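You operate a simulated robot arm through the tools that you are given. There is no shell and no other tool. Be economical: measure what you need, move in short steps, check, and stop when the job is done.

Carry out the task below with a simulated robot arm. There is one attempt and no reset: what you move stays moved.

TASK
Take the foam block from the steel bench and put it on the white test card.

Only the result counts: the job must be done as asked and must still hold three seconds after the hand-in. Knocking over, shifting, dropping, spilling or breaking anything else fails it.

THE ROBOT
A 7-joint arm with a two-finger parallel gripper, fixed in place. Base frame: the origin is at the foot of the arm, x ahead of it, y to its left, z up. Lengths are in m, angles in rad, forces in N, time in s.
With the tool pointing down near the work surface it reaches from about 0.3 to 0.7 m from the base axis. Its first joint turns from -1.152 to 1.152 rad. Payload 1.57 kg.
The TCP is the grasp point between the finger pads, 0.03 m short of the fingertips. In the tool frame z runs along the fingers and y along their closing line. The gripper opens to 0.11 m. The fingers are 0.024 m wide and 0.012 m thick; the gripper's body (0.048 by 0.112 m) begins 0.078 m behind the TCP.
Orientation is that of the tool frame in the base frame, as a unit quaternion [x, y, z, w]. With the fingers straight down and closing along the base's y, the tool's x points along the base's -x, its y along +y and its z along -z.

THE INTERFACE
- The arm moves only by the tool jog_arm. Its argument "targets" is a list of rows, each an object (a shift or turn left out is 0, a gripper value left out holds the last) with "offset": the shift along the tool's x, y, z in units of 100 mm (1.0 is 100 mm), a list of three; "yaw": the turn about the tool's z in units of 45 degrees (1.0 is 45 degrees). In form: [{"offset": [x, y, z], "yaw": yaw}, ...]. A call has 1 to 10 rows; each row is the pose to reach, as a shift and turn from the pose commanded when the call began, along the tool's axes at that moment. "jaw" is the finger opening in m, from 0 to 0.11, set as the call begins (left out, the last holds). A call with a number of a shift or a turn outside -1 to 1 is refused whole. Rows are played at 5 a second. More than 0.05 m and 0.15 rad between two rows, or a gripper value outside its range, and nothing of the call is played. A pose out of reach is approached as far as the arm can. The call stops where the force on the tool passes 40 N (or 10 N more than at its start, if that is more) or the arm is blocked; 0.2 s more then pass. Each finger travels about 0.108 m/s and halts on what it meets, pressing with about 25 N; the grip force reading is that of the motor and also rises with nothing between the fingers. The clock runs only during rows and for 0.2 s after the last one: add rows that repeat a pose to give the fingers time. It gives the time, the measured TCP pose, the force on the tool (base axes), the opening and the grip force at its end, in the units of the frame above (readings bear some noise), and new pictures: "show" is both (left out), scene, wrist or none.
- Cameras (640 x 400 px; columns grow to the right, rows downward): "scene" is fixed at [0.1482, -0.3889, 1.4018]; the picture's right is [0.93, -0.37, 0.00], its down [-0.21, -0.51, -0.83] and it looks along [0.31, 0.77, -0.55] (base axes); focal length 354 px, centre (320, 200). "wrist" rides on the gripper at [0.07, 0.016, -0.141] in the tool frame; the picture's right is [-0.23, 0.97, 0.00], its down [-0.86, -0.20, -0.48] and it looks along [-0.47, -0.11, 0.88] (tool axes); focal length 222 px, centre (320, 200).
- measure_at(camera, pixels): for up to 12 pixels [column, row] of the newest picture of that camera ("zoom" is the newest enlarged one), the place [x, y, z] in the base frame of the surface seen there, good to about 0.003 m, but the place of the scene camera against the robot may be out by one fixed shift of up to 0.018 m in any direction. It takes no simulated time.
- inspect(camera, box): a new picture of the part [left, top, right, bottom] of that camera's present view, enlarged. It takes no simulated time.
- sign_off(): hands the job in; it is judged then, once.

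Keep the steps short. Do not move on a guess: measure, check each grasp and each placing, and mend mistakes. In all there are 60 turns and 170 pictures (those below and enlarged ones count). Leave the gripper open and the arm clear of the work at the hand-in unless told otherwise, and finish with a single line.

The tools are called after ">>>" as name(argument=value, ...) on one line, values as JSON. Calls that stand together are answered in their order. jog_arm: Moves the arm, as the interface text tells. Its arguments: {"type":"object","properties":{"targets":{"type":"array","items":{"type":"object","properties":{"offset":{"type":"array","items":{"type":"number"}},"yaw":{"type":"number"}}}},"jaw":{"type":"number"},"show":{"type":"string","enum":["both","scene","wrist","none"]}},"required":["targets"]} The other tools are called the same way: measure_at (camera, pixels) gives the place of the surface under pixels of a picture; inspect (camera, box) takes an enlarged picture of a part of a camera's view; sign_off () hands the job in.

At the start:

```text
clock: 0.0
tool_pos: [0.3303, 0.1531, 1.0959]
orientation: [0.0, 1.0, 0.0, 0.0]
contact_force: [0.0, -0.1, -0.1]
opening: 0.1103
grasp_force: 0.0
```

scene: 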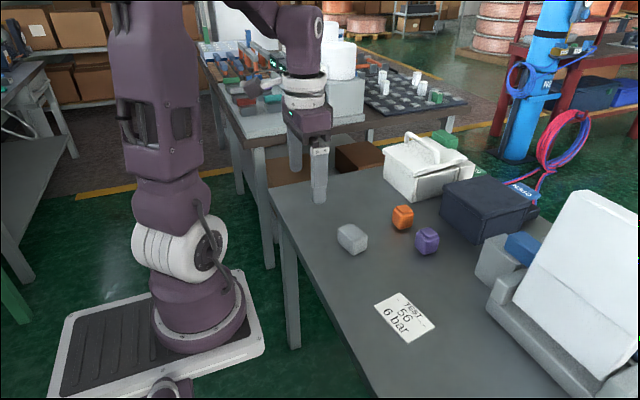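
wrist: 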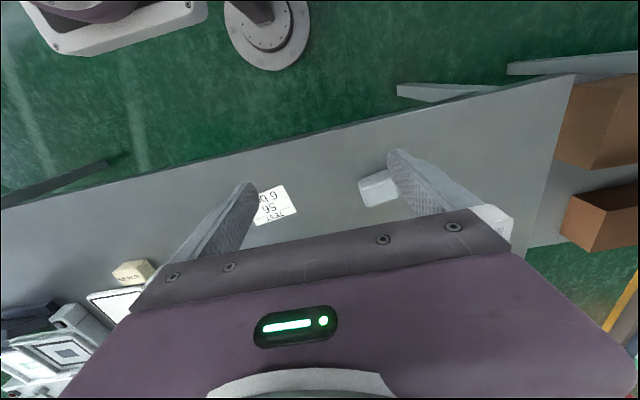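

I see three small blocks: a pale grey one at (352,238), an orange one at (402,217) and a purple one at (427,240). The test card is at (405,316). I'll enlarge that area to identify the foam block, and measure.

>>> inspect(camera="scene", box=[320, 190, 460, 278])

>>> inspect(camera="scene", box=[360, 120, 640, 295])

>>> measure_at(camera="scene", pixels=[[352, 230], [345, 245], [362, 245], [402, 210], [427, 232], [405, 316], [375, 303], [402, 292], [436, 325], [406, 343], [330, 260]])

>>> measure_at(camera="wrist", pixels=[[378, 185], [375, 198], [272, 205], [320, 190]])

```text
4.55 times, centred on (390, 234) of scene
```

zoom: 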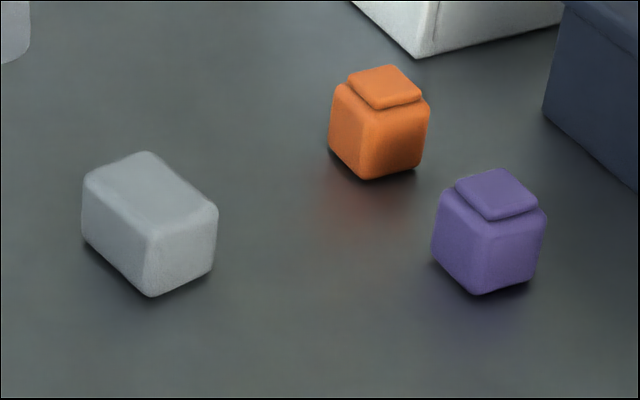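

```text
2.29 times, centred on (500, 208) of scene
```

zoom: 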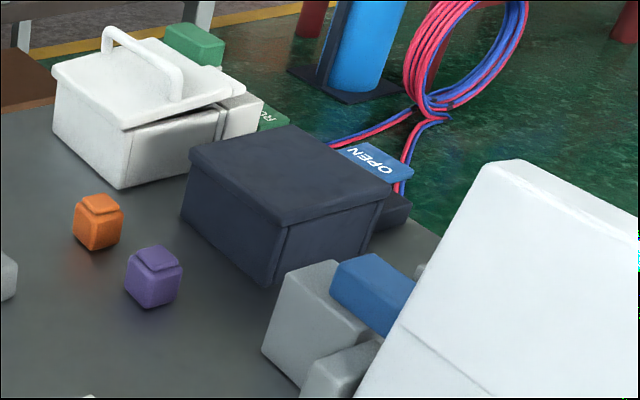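

```text
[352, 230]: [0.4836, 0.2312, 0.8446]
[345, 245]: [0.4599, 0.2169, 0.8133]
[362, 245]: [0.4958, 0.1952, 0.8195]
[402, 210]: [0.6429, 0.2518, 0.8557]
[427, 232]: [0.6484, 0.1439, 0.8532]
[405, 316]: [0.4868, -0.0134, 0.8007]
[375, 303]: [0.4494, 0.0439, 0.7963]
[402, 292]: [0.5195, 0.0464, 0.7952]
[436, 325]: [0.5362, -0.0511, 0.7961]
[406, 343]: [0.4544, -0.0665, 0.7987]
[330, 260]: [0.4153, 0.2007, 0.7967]
```

```text
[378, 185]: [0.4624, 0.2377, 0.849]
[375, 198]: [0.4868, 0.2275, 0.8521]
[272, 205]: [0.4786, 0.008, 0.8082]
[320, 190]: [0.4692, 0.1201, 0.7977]
```

The wrist view also shows a cream block with lettering at (132,270), which could be relevant. I'll enlarge that and the grey block there.

>>> inspect(camera="wrist", box=[0, 240, 200, 365])

>>> inspect(camera="wrist", box=[230, 140, 440, 270])

>>> measure_at(camera="wrist", pixels=[[132, 268], [115, 303], [300, 207], [253, 189], [285, 185], [60, 240]])

>>> inspect(camera="scene", box=[440, 220, 640, 400])

```text
3.20 times, centred on (100, 302) of wrist
```

zoom: 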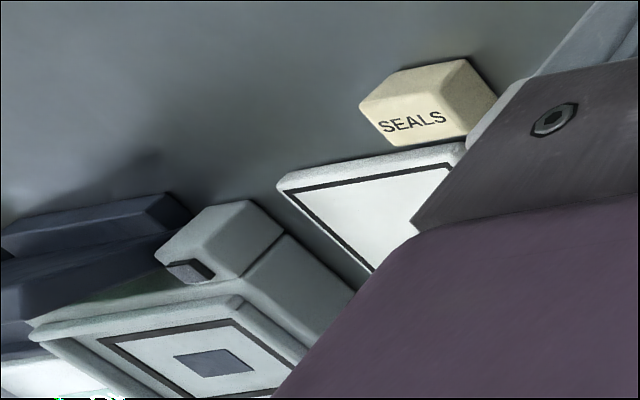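

```text
3.05 times, centred on (335, 205) of wrist
```

zoom: 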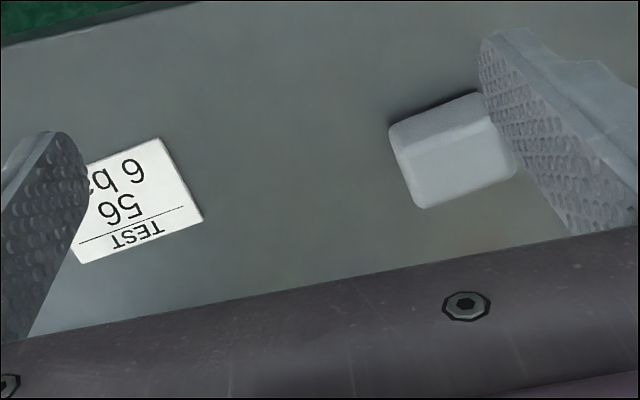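

```text
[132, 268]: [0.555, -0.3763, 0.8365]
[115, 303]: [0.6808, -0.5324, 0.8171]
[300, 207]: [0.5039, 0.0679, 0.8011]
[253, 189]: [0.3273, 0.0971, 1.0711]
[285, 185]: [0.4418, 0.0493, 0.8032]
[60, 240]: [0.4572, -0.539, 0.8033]
```

```text
2.22 times, centred on (540, 310) of scene
```

zoom: 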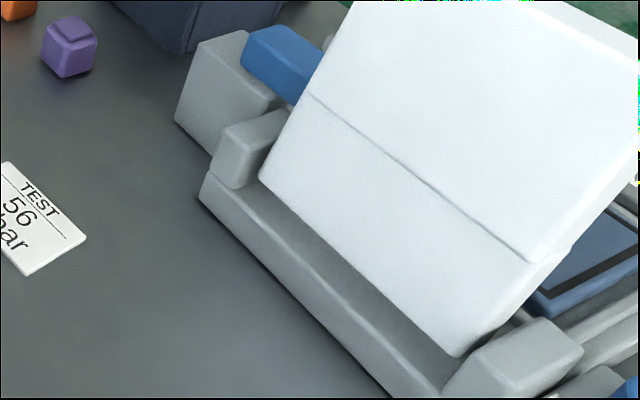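

The plain grey block is the foam block: the orange and purple ones look lidded, and the cream one is labelled SEALS. In the wrist view it sits near (0.474, 0.23), with its top at about 0.85. I'll move toward it at a safe height to see how it is turned.

>>> jog_arm(targets=[{"offset": [-0.4, 0.15, 0]}, {"offset": [-0.8, 0.3, 0.2]}, {"offset": [-0.9, 0.6, 0.5]}, {"offset": [-0.9, 0.7, 0.7]}, {"offset": [-0.9, 0.7, 0.7]}])

```text
clock: 1.2
tool_pos: [0.4214, 0.2224, 1.0259]
orientation: [0.0, 1.0, 0.0, -0.001]
contact_force: [0.1, -0.8, 0.4]
opening: 0.1101
grasp_force: 0.2
```

scene: 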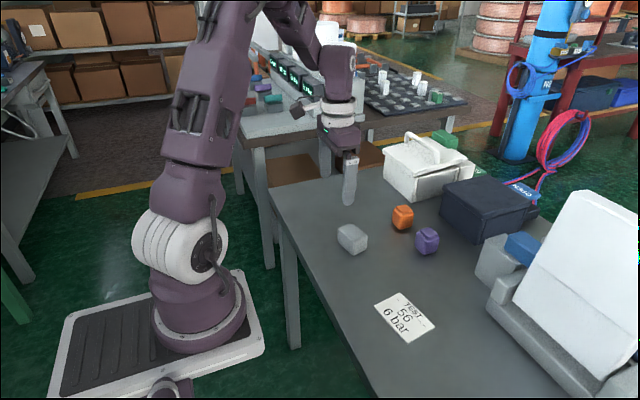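
wrist: 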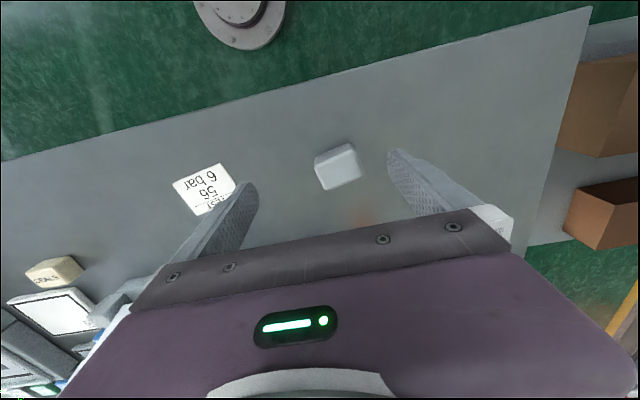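

The block is in plain view at (338,165). I'll enlarge it to measure its corners.

>>> inspect(camera="wrist", box=[290, 130, 386, 190])

>>> measure_at(camera="wrist", pixels=[[176, 184], [217, 167], [235, 183], [196, 214], [206, 190], [338, 165]])

```text
6.67 times, centred on (338, 160) of wrist
```

zoom: 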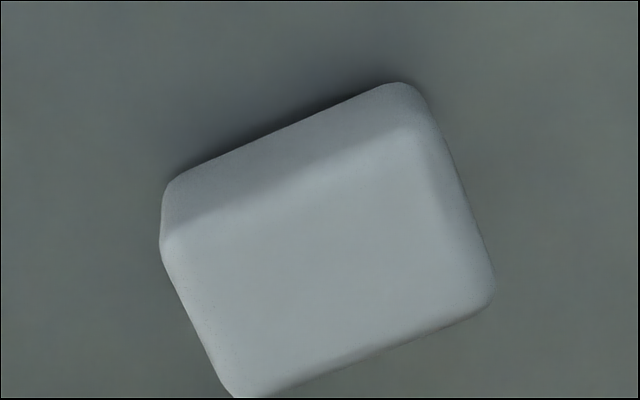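

```text
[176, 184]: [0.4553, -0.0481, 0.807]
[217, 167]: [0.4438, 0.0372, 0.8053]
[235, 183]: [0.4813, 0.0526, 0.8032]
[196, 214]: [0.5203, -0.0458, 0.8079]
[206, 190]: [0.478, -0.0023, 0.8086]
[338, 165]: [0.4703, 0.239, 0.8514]
```

>>> measure_at(camera="zoom", pixels=[[175, 235], [240, 385], [480, 300], [415, 135], [320, 260], [185, 180], [400, 90], [207, 310], [355, 345], [455, 215], [300, 180]])

```text
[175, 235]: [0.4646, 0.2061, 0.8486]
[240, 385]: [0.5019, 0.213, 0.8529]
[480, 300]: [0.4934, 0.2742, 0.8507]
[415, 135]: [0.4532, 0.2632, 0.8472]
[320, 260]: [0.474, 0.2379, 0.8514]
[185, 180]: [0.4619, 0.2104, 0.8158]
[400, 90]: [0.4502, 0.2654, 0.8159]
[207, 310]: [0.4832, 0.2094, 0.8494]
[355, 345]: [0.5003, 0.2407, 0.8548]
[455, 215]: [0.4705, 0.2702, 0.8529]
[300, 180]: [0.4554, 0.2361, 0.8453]
```

The block is centred at (0.478, 0.239), about 0.065 x 0.045 m, turned some 11° anticlockwise, with its top at about 0.852. The card is at (0.48, -0.001) and turned about the same. I'll go above the block, turn -0.245 units, and stop with the fingertips at about 0.88.

>>> jog_arm(targets=[{"offset": [-0.3, 0.08, 0.3], "yaw": -0.12}, {"offset": [-0.57, 0.16, 0.6], "yaw": -0.245}, {"offset": [-0.57, 0.16, 1.0], "yaw": -0.245}, {"offset": [-0.57, 0.16, 1.0], "yaw": -0.245}])

```text
clock: 2.2
tool_pos: [0.4765, 0.2379, 0.925]
orientation: [-0.096, 0.995, 0.0, 0.0]
contact_force: [-0.5, 0.4, 0.1]
opening: 0.1099
grasp_force: 0.1
```

scene: 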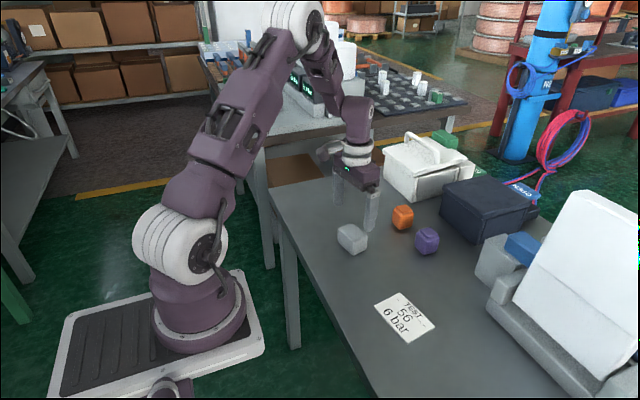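
wrist: 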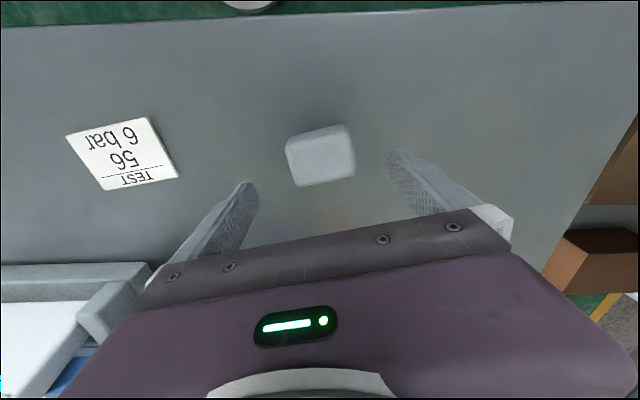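

The arm is above the block and turned. I'll re-measure the block and card from here, closer in.

>>> measure_at(camera="wrist", pixels=[[288, 148], [295, 184], [354, 172], [345, 132], [322, 160], [66, 137], [152, 117], [178, 178], [103, 190], [122, 153], [250, 100]])

>>> inspect(camera="wrist", box=[220, 100, 420, 225])

```text
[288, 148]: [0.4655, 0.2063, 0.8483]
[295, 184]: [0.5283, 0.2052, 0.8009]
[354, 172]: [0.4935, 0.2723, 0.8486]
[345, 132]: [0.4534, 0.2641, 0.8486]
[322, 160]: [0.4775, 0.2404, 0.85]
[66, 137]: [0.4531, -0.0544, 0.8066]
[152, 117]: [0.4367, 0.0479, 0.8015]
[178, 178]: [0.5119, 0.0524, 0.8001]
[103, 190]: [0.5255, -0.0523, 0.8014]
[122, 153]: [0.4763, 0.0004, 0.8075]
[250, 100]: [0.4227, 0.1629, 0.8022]
```

```text
3.20 times, centred on (320, 162) of wrist
```

zoom: 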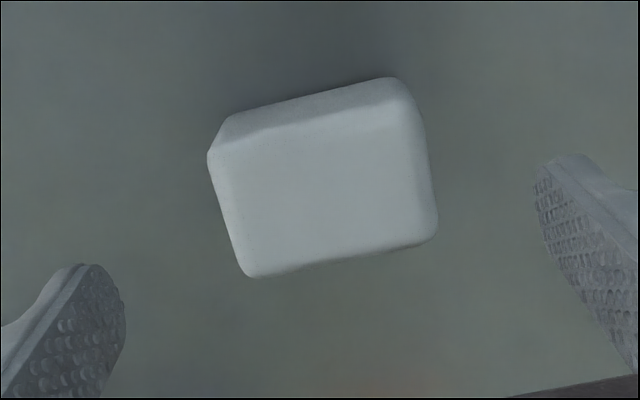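

The block is centred between the fingers. Next I'll descend 0.083 m to TCP z ≈ 0.842, which puts the tips about 1 cm above the bench, and leave the fingers open.

>>> jog_arm(targets=[{"offset": [-0.015, 0.01, 0.3]}, {"offset": [-0.015, 0.01, 0.6]}, {"offset": [-0.015, 0.01, 0.83]}, {"offset": [-0.015, 0.01, 0.83]}])

```text
clock: 3.2
tool_pos: [0.4779, 0.2411, 0.8405]
orientation: [-0.096, 0.995, 0.0, -0.001]
contact_force: [0.0, 0.3, 0.1]
opening: 0.1099
grasp_force: 0.1
```

scene: 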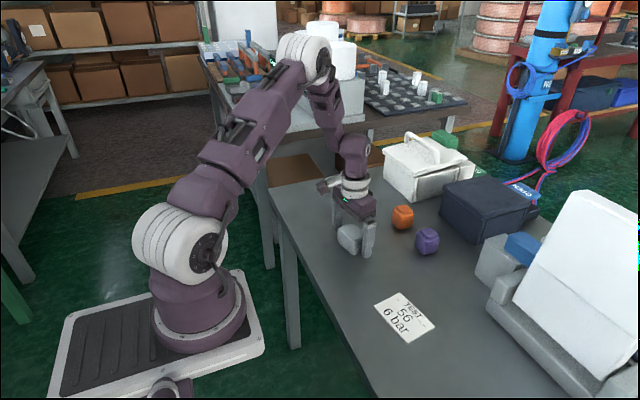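
wrist: 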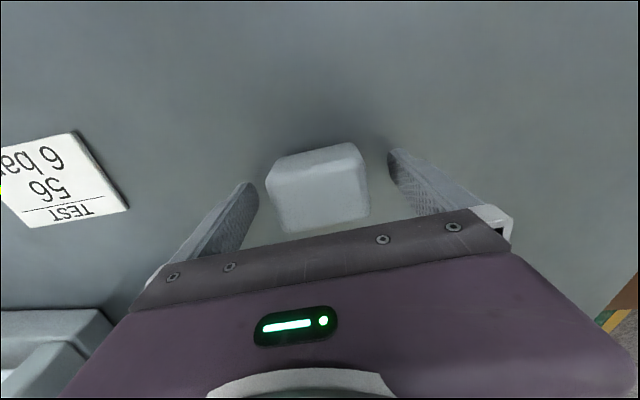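

The fingers straddle the block without contact. I'll close to 0.055 m, slightly under the block's width, and see how the grip responds.

>>> jog_arm(targets=[{"offset": [0, 0, 0]}, {"offset": [0, 0, 0]}, {"offset": [0, 0, 0]}, {"offset": [0, 0, 0]}], jaw=0.055, show="wrist")

```text
clock: 4.2
tool_pos: [0.4775, 0.2414, 0.8432]
orientation: [-0.096, 0.995, 0.0, 0.0]
contact_force: [0.0, -0.5, -0.7]
opening: 0.0693
grasp_force: 24.6
```

wrist: 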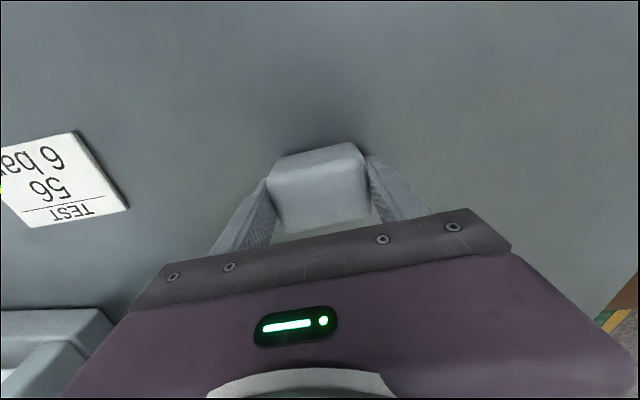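

The fingers stopped at 0.069 m on the block with 24.6 N. I'll do a test lift of 0.08 m.

>>> jog_arm(targets=[{"offset": [0, 0, -0.1]}, {"offset": [0, 0, -0.3]}, {"offset": [0, 0, -0.55]}, {"offset": [0, 0, -0.8]}, {"offset": [0, 0, -0.8]}])

```text
clock: 5.4
tool_pos: [0.478, 0.2403, 0.9229]
orientation: [-0.096, 0.995, 0.001, -0.001]
contact_force: [-0.5, -0.8, -0.4]
opening: 0.0691
grasp_force: 25.3
```

scene: 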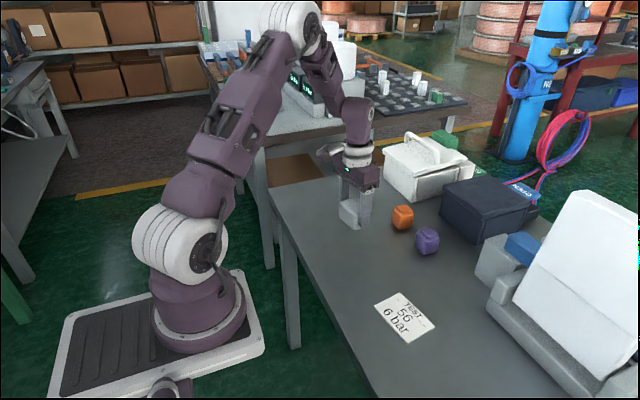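
wrist: 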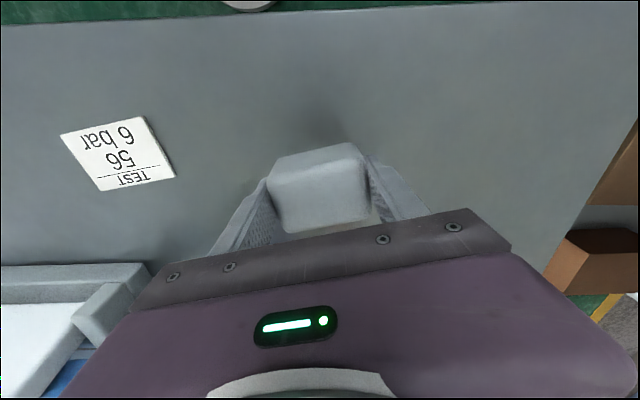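

The block is held and off the bench. Before travelling to the card, I'll measure the edge of the neighbouring equipment for clearance.

>>> measure_at(camera="scene", pixels=[[495, 300], [490, 250], [530, 240], [520, 270], [560, 200], [600, 370], [480, 270], [427, 240]])

>>> jog_arm(targets=[{"offset": [0.06, -0.3, 0]}, {"offset": [0.11, -0.6, 0]}, {"offset": [0.16, -0.9, 0]}, {"offset": [0.16, -0.9, 0]}], show="wrist")

```text
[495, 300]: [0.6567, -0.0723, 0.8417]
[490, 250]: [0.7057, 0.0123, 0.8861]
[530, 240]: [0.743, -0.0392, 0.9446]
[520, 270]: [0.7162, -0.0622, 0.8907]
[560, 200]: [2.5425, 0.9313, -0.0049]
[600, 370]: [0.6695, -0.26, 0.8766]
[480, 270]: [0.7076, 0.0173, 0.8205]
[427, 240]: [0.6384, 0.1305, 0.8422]
```

```text
clock: 6.4
tool_pos: [0.4803, 0.1469, 0.9242]
orientation: [-0.096, 0.995, 0.0, 0.0]
contact_force: [-0.5, -0.5, -0.3]
opening: 0.0689
grasp_force: 24.9
```

wrist: 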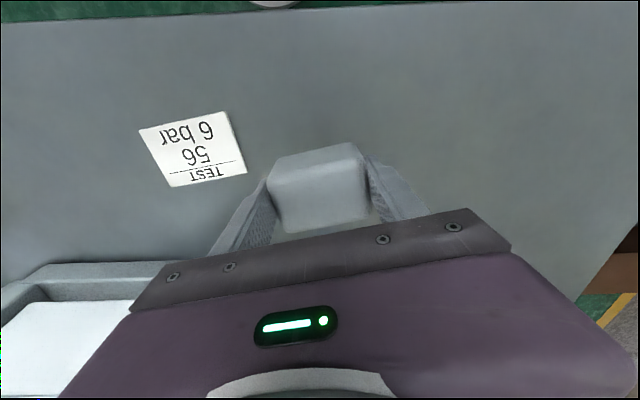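

The equipment starts at x ≈ 0.65, so the way is clear. I'll measure the card again from here, since it is closer.

>>> measure_at(camera="wrist", pixels=[[142, 130], [227, 113], [244, 171], [172, 184], [195, 150], [120, 170], [260, 130], [318, 190]])

```text
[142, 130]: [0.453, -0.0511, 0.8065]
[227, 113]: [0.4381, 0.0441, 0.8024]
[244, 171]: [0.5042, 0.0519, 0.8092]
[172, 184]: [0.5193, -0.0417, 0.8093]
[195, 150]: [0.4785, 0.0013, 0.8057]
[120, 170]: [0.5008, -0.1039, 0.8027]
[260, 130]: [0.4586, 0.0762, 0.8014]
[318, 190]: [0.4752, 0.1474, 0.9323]
```

The card centre is (0.479, 0.001) with its top at about 0.807. I'll carry on sideways.

>>> jog_arm(targets=[{"offset": [0.06, -0.32, 0]}, {"offset": [0.12, -0.64, 0]}, {"offset": [0.18, -0.95, 0]}, {"offset": [0.18, -0.95, 0]}], show="none")

>>> jog_arm(targets=[{"offset": [0.05, -0.24, 0]}, {"offset": [0.1, -0.48, 0]}, {"offset": [0.1, -0.48, 0]}])

```text
clock: 7.4
tool_pos: [0.4805, 0.0519, 0.9226]
orientation: [-0.096, 0.995, 0.0, 0.0]
contact_force: [1.0, 1.1, -0.4]
opening: 0.069
grasp_force: 25.1
```

```text
clock: 8.2
tool_pos: [0.4799, 0.0016, 0.923]
orientation: [-0.095, 0.995, -0.001, 0.0]
contact_force: [-0.8, 0.9, 0.0]
opening: 0.0692
grasp_force: 25.3
```

scene: 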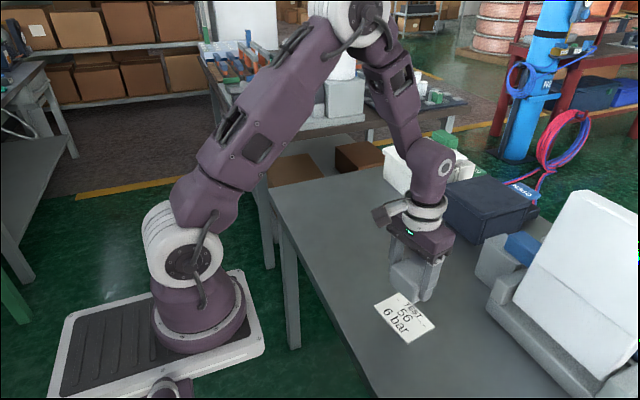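
wrist: 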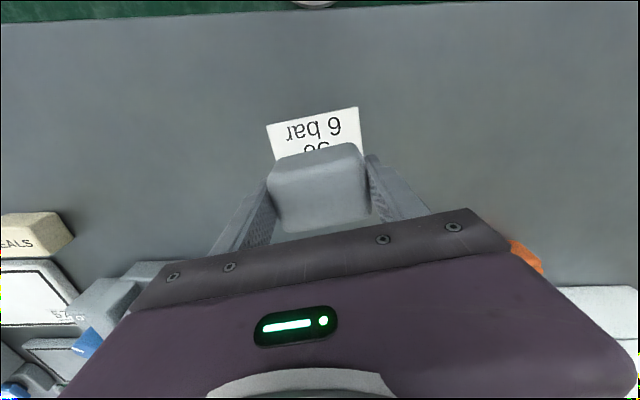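

The block is over the card's centre. At pick-up the TCP was at 0.842, so contact with the card should come at around 0.843–0.848. I'll lower 0.070 m first and then check.

>>> jog_arm(targets=[{"offset": [0, 0, 0.3]}, {"offset": [0, 0, 0.55]}, {"offset": [0, 0, 0.7]}, {"offset": [0, 0, 0.7]}])

```text
clock: 9.2
tool_pos: [0.479, 0.0033, 0.8535]
orientation: [-0.096, 0.995, -0.001, -0.001]
contact_force: [0.4, -0.2, -1.3]
opening: 0.0693
grasp_force: 25.2
```

scene: 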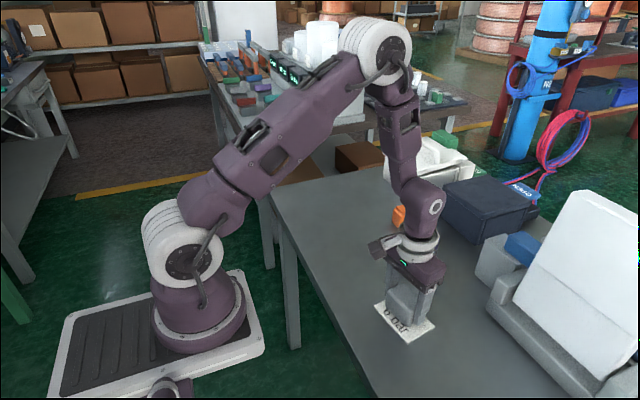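
wrist: 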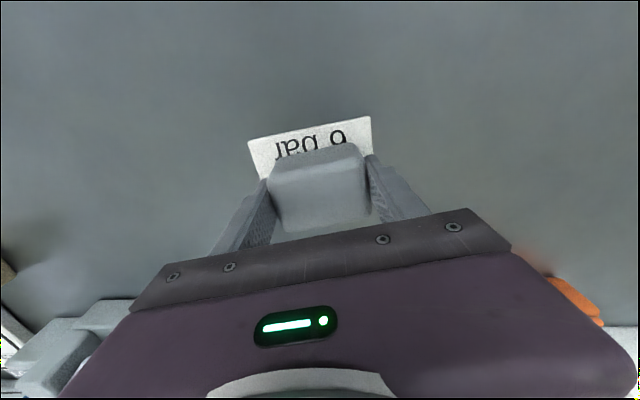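

No contact yet. The block sits well inside the card outline. I'll lower in small steps and watch the force.

>>> jog_arm(targets=[{"offset": [0, 0, 0.02]}, {"offset": [0, 0, 0.04]}, {"offset": [0, 0, 0.06]}, {"offset": [0, 0, 0.06]}], show="none")

```text
clock: 10.2
tool_pos: [0.4784, 0.0044, 0.8479]
orientation: [-0.096, 0.995, 0.0, 0.001]
contact_force: [-1.0, -0.9, 19.3]
opening: 0.069
grasp_force: 25.1
```

There is contact at z ≈ 0.848, pressing with 19 N. I'll ease up 1 mm before releasing.

>>> jog_arm(targets=[{"offset": [0, 0, -0.01]}, {"offset": [0, 0, -0.01]}], show="none")

```text
clock: 10.8
tool_pos: [0.4796, 0.0043, 0.8469]
orientation: [-0.096, 0.995, -0.001, 0.001]
contact_force: [1.9, 0.3, 4.3]
opening: 0.0689
grasp_force: 25.5
```

The force is down to 4 N, so the block is resting on the card. I'll open the fingers while holding position.

>>> jog_arm(targets=[{"offset": [0, 0, 0]}, {"offset": [0, 0, 0]}, {"offset": [0, 0, 0]}], jaw=0.11, show="wrist")

```text
clock: 11.6
tool_pos: [0.4787, 0.0046, 0.8467]
orientation: [-0.096, 0.995, 0.001, 0.0]
contact_force: [0.1, -0.2, -0.1]
opening: 0.11
grasp_force: 0.0
```

wrist: 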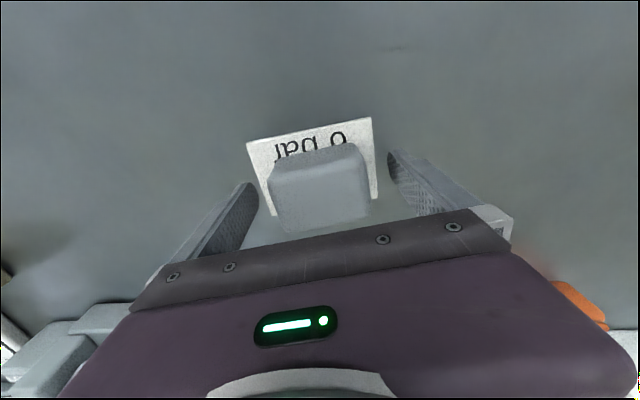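

The fingers are open and clear of the block on both sides. I'll rise straight up 0.1 m and look.

>>> jog_arm(targets=[{"offset": [0, 0, -0.25]}, {"offset": [0, 0, -0.6]}, {"offset": [0, 0, -1.0]}, {"offset": [0, 0, -1.0]}])

```text
clock: 12.6
tool_pos: [0.477, 0.0043, 0.9471]
orientation: [-0.096, 0.995, 0.0, 0.0]
contact_force: [-0.6, -0.2, 1.0]
opening: 0.1098
grasp_force: 0.0
```

scene: 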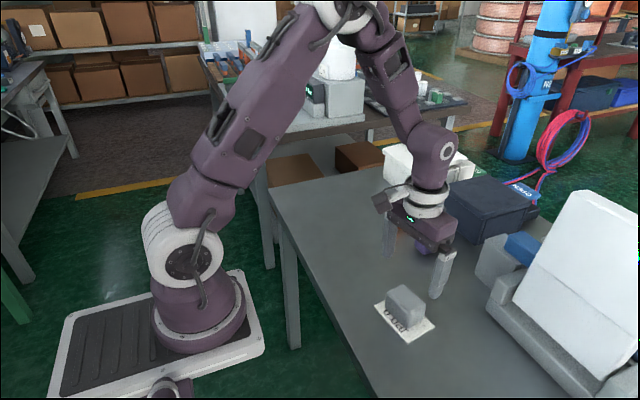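
wrist: 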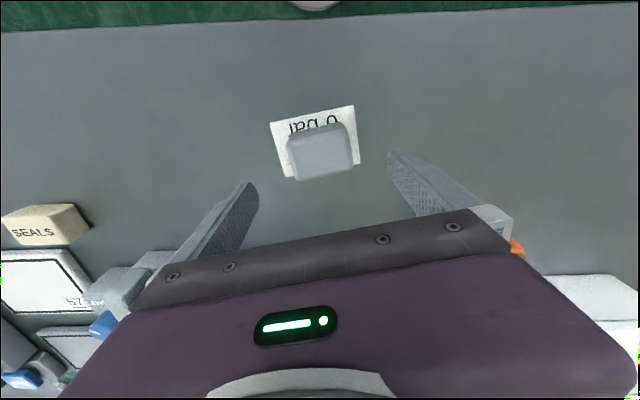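

The block stands on the card, and the card's corners are where they were, at (375,304), (436,325) and (406,343). I'll rise further so the arm is clear, and take a closer look.

>>> jog_arm(targets=[{"offset": [0.1, 0, -0.4]}, {"offset": [0.3, 0, -0.8]}, {"offset": [0.3, 0, -0.8]}], show="wrist")

>>> inspect(camera="scene", box=[350, 270, 462, 340])

```text
clock: 13.4
tool_pos: [0.4487, -0.0031, 1.0298]
orientation: [-0.097, 0.995, 0.0, 0.0]
contact_force: [-0.6, 0.5, -0.1]
opening: 0.1101
grasp_force: 0.1
```

wrist: 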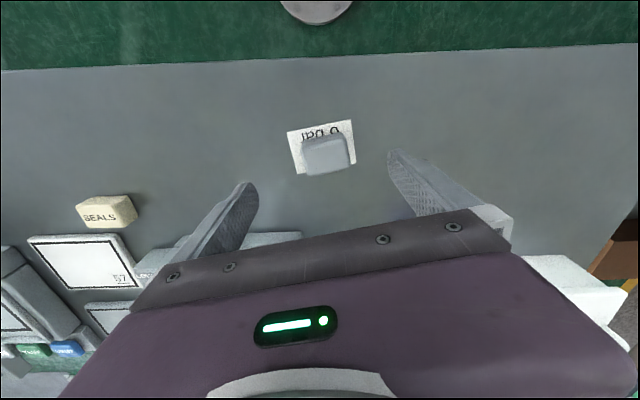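

```text
5.71 times, centred on (406, 305) of scene
```

zoom: 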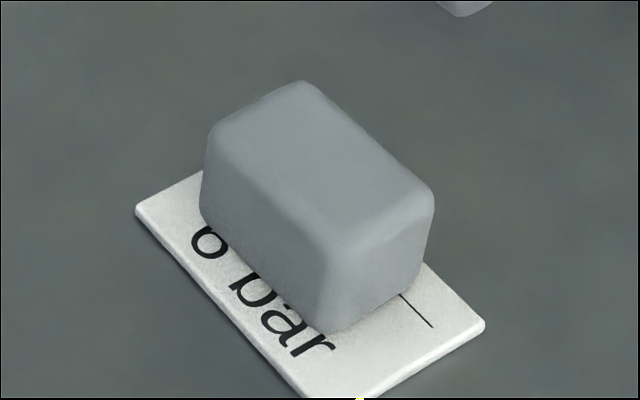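

The block lies flat on the card and inside its outline, the gripper is open, and the arm is clear. I'll hand in now.

>>> sign_off()

```text
The job is handed in.
```

The foam block is resting flat on the white test card, and the gripper is open and clear.
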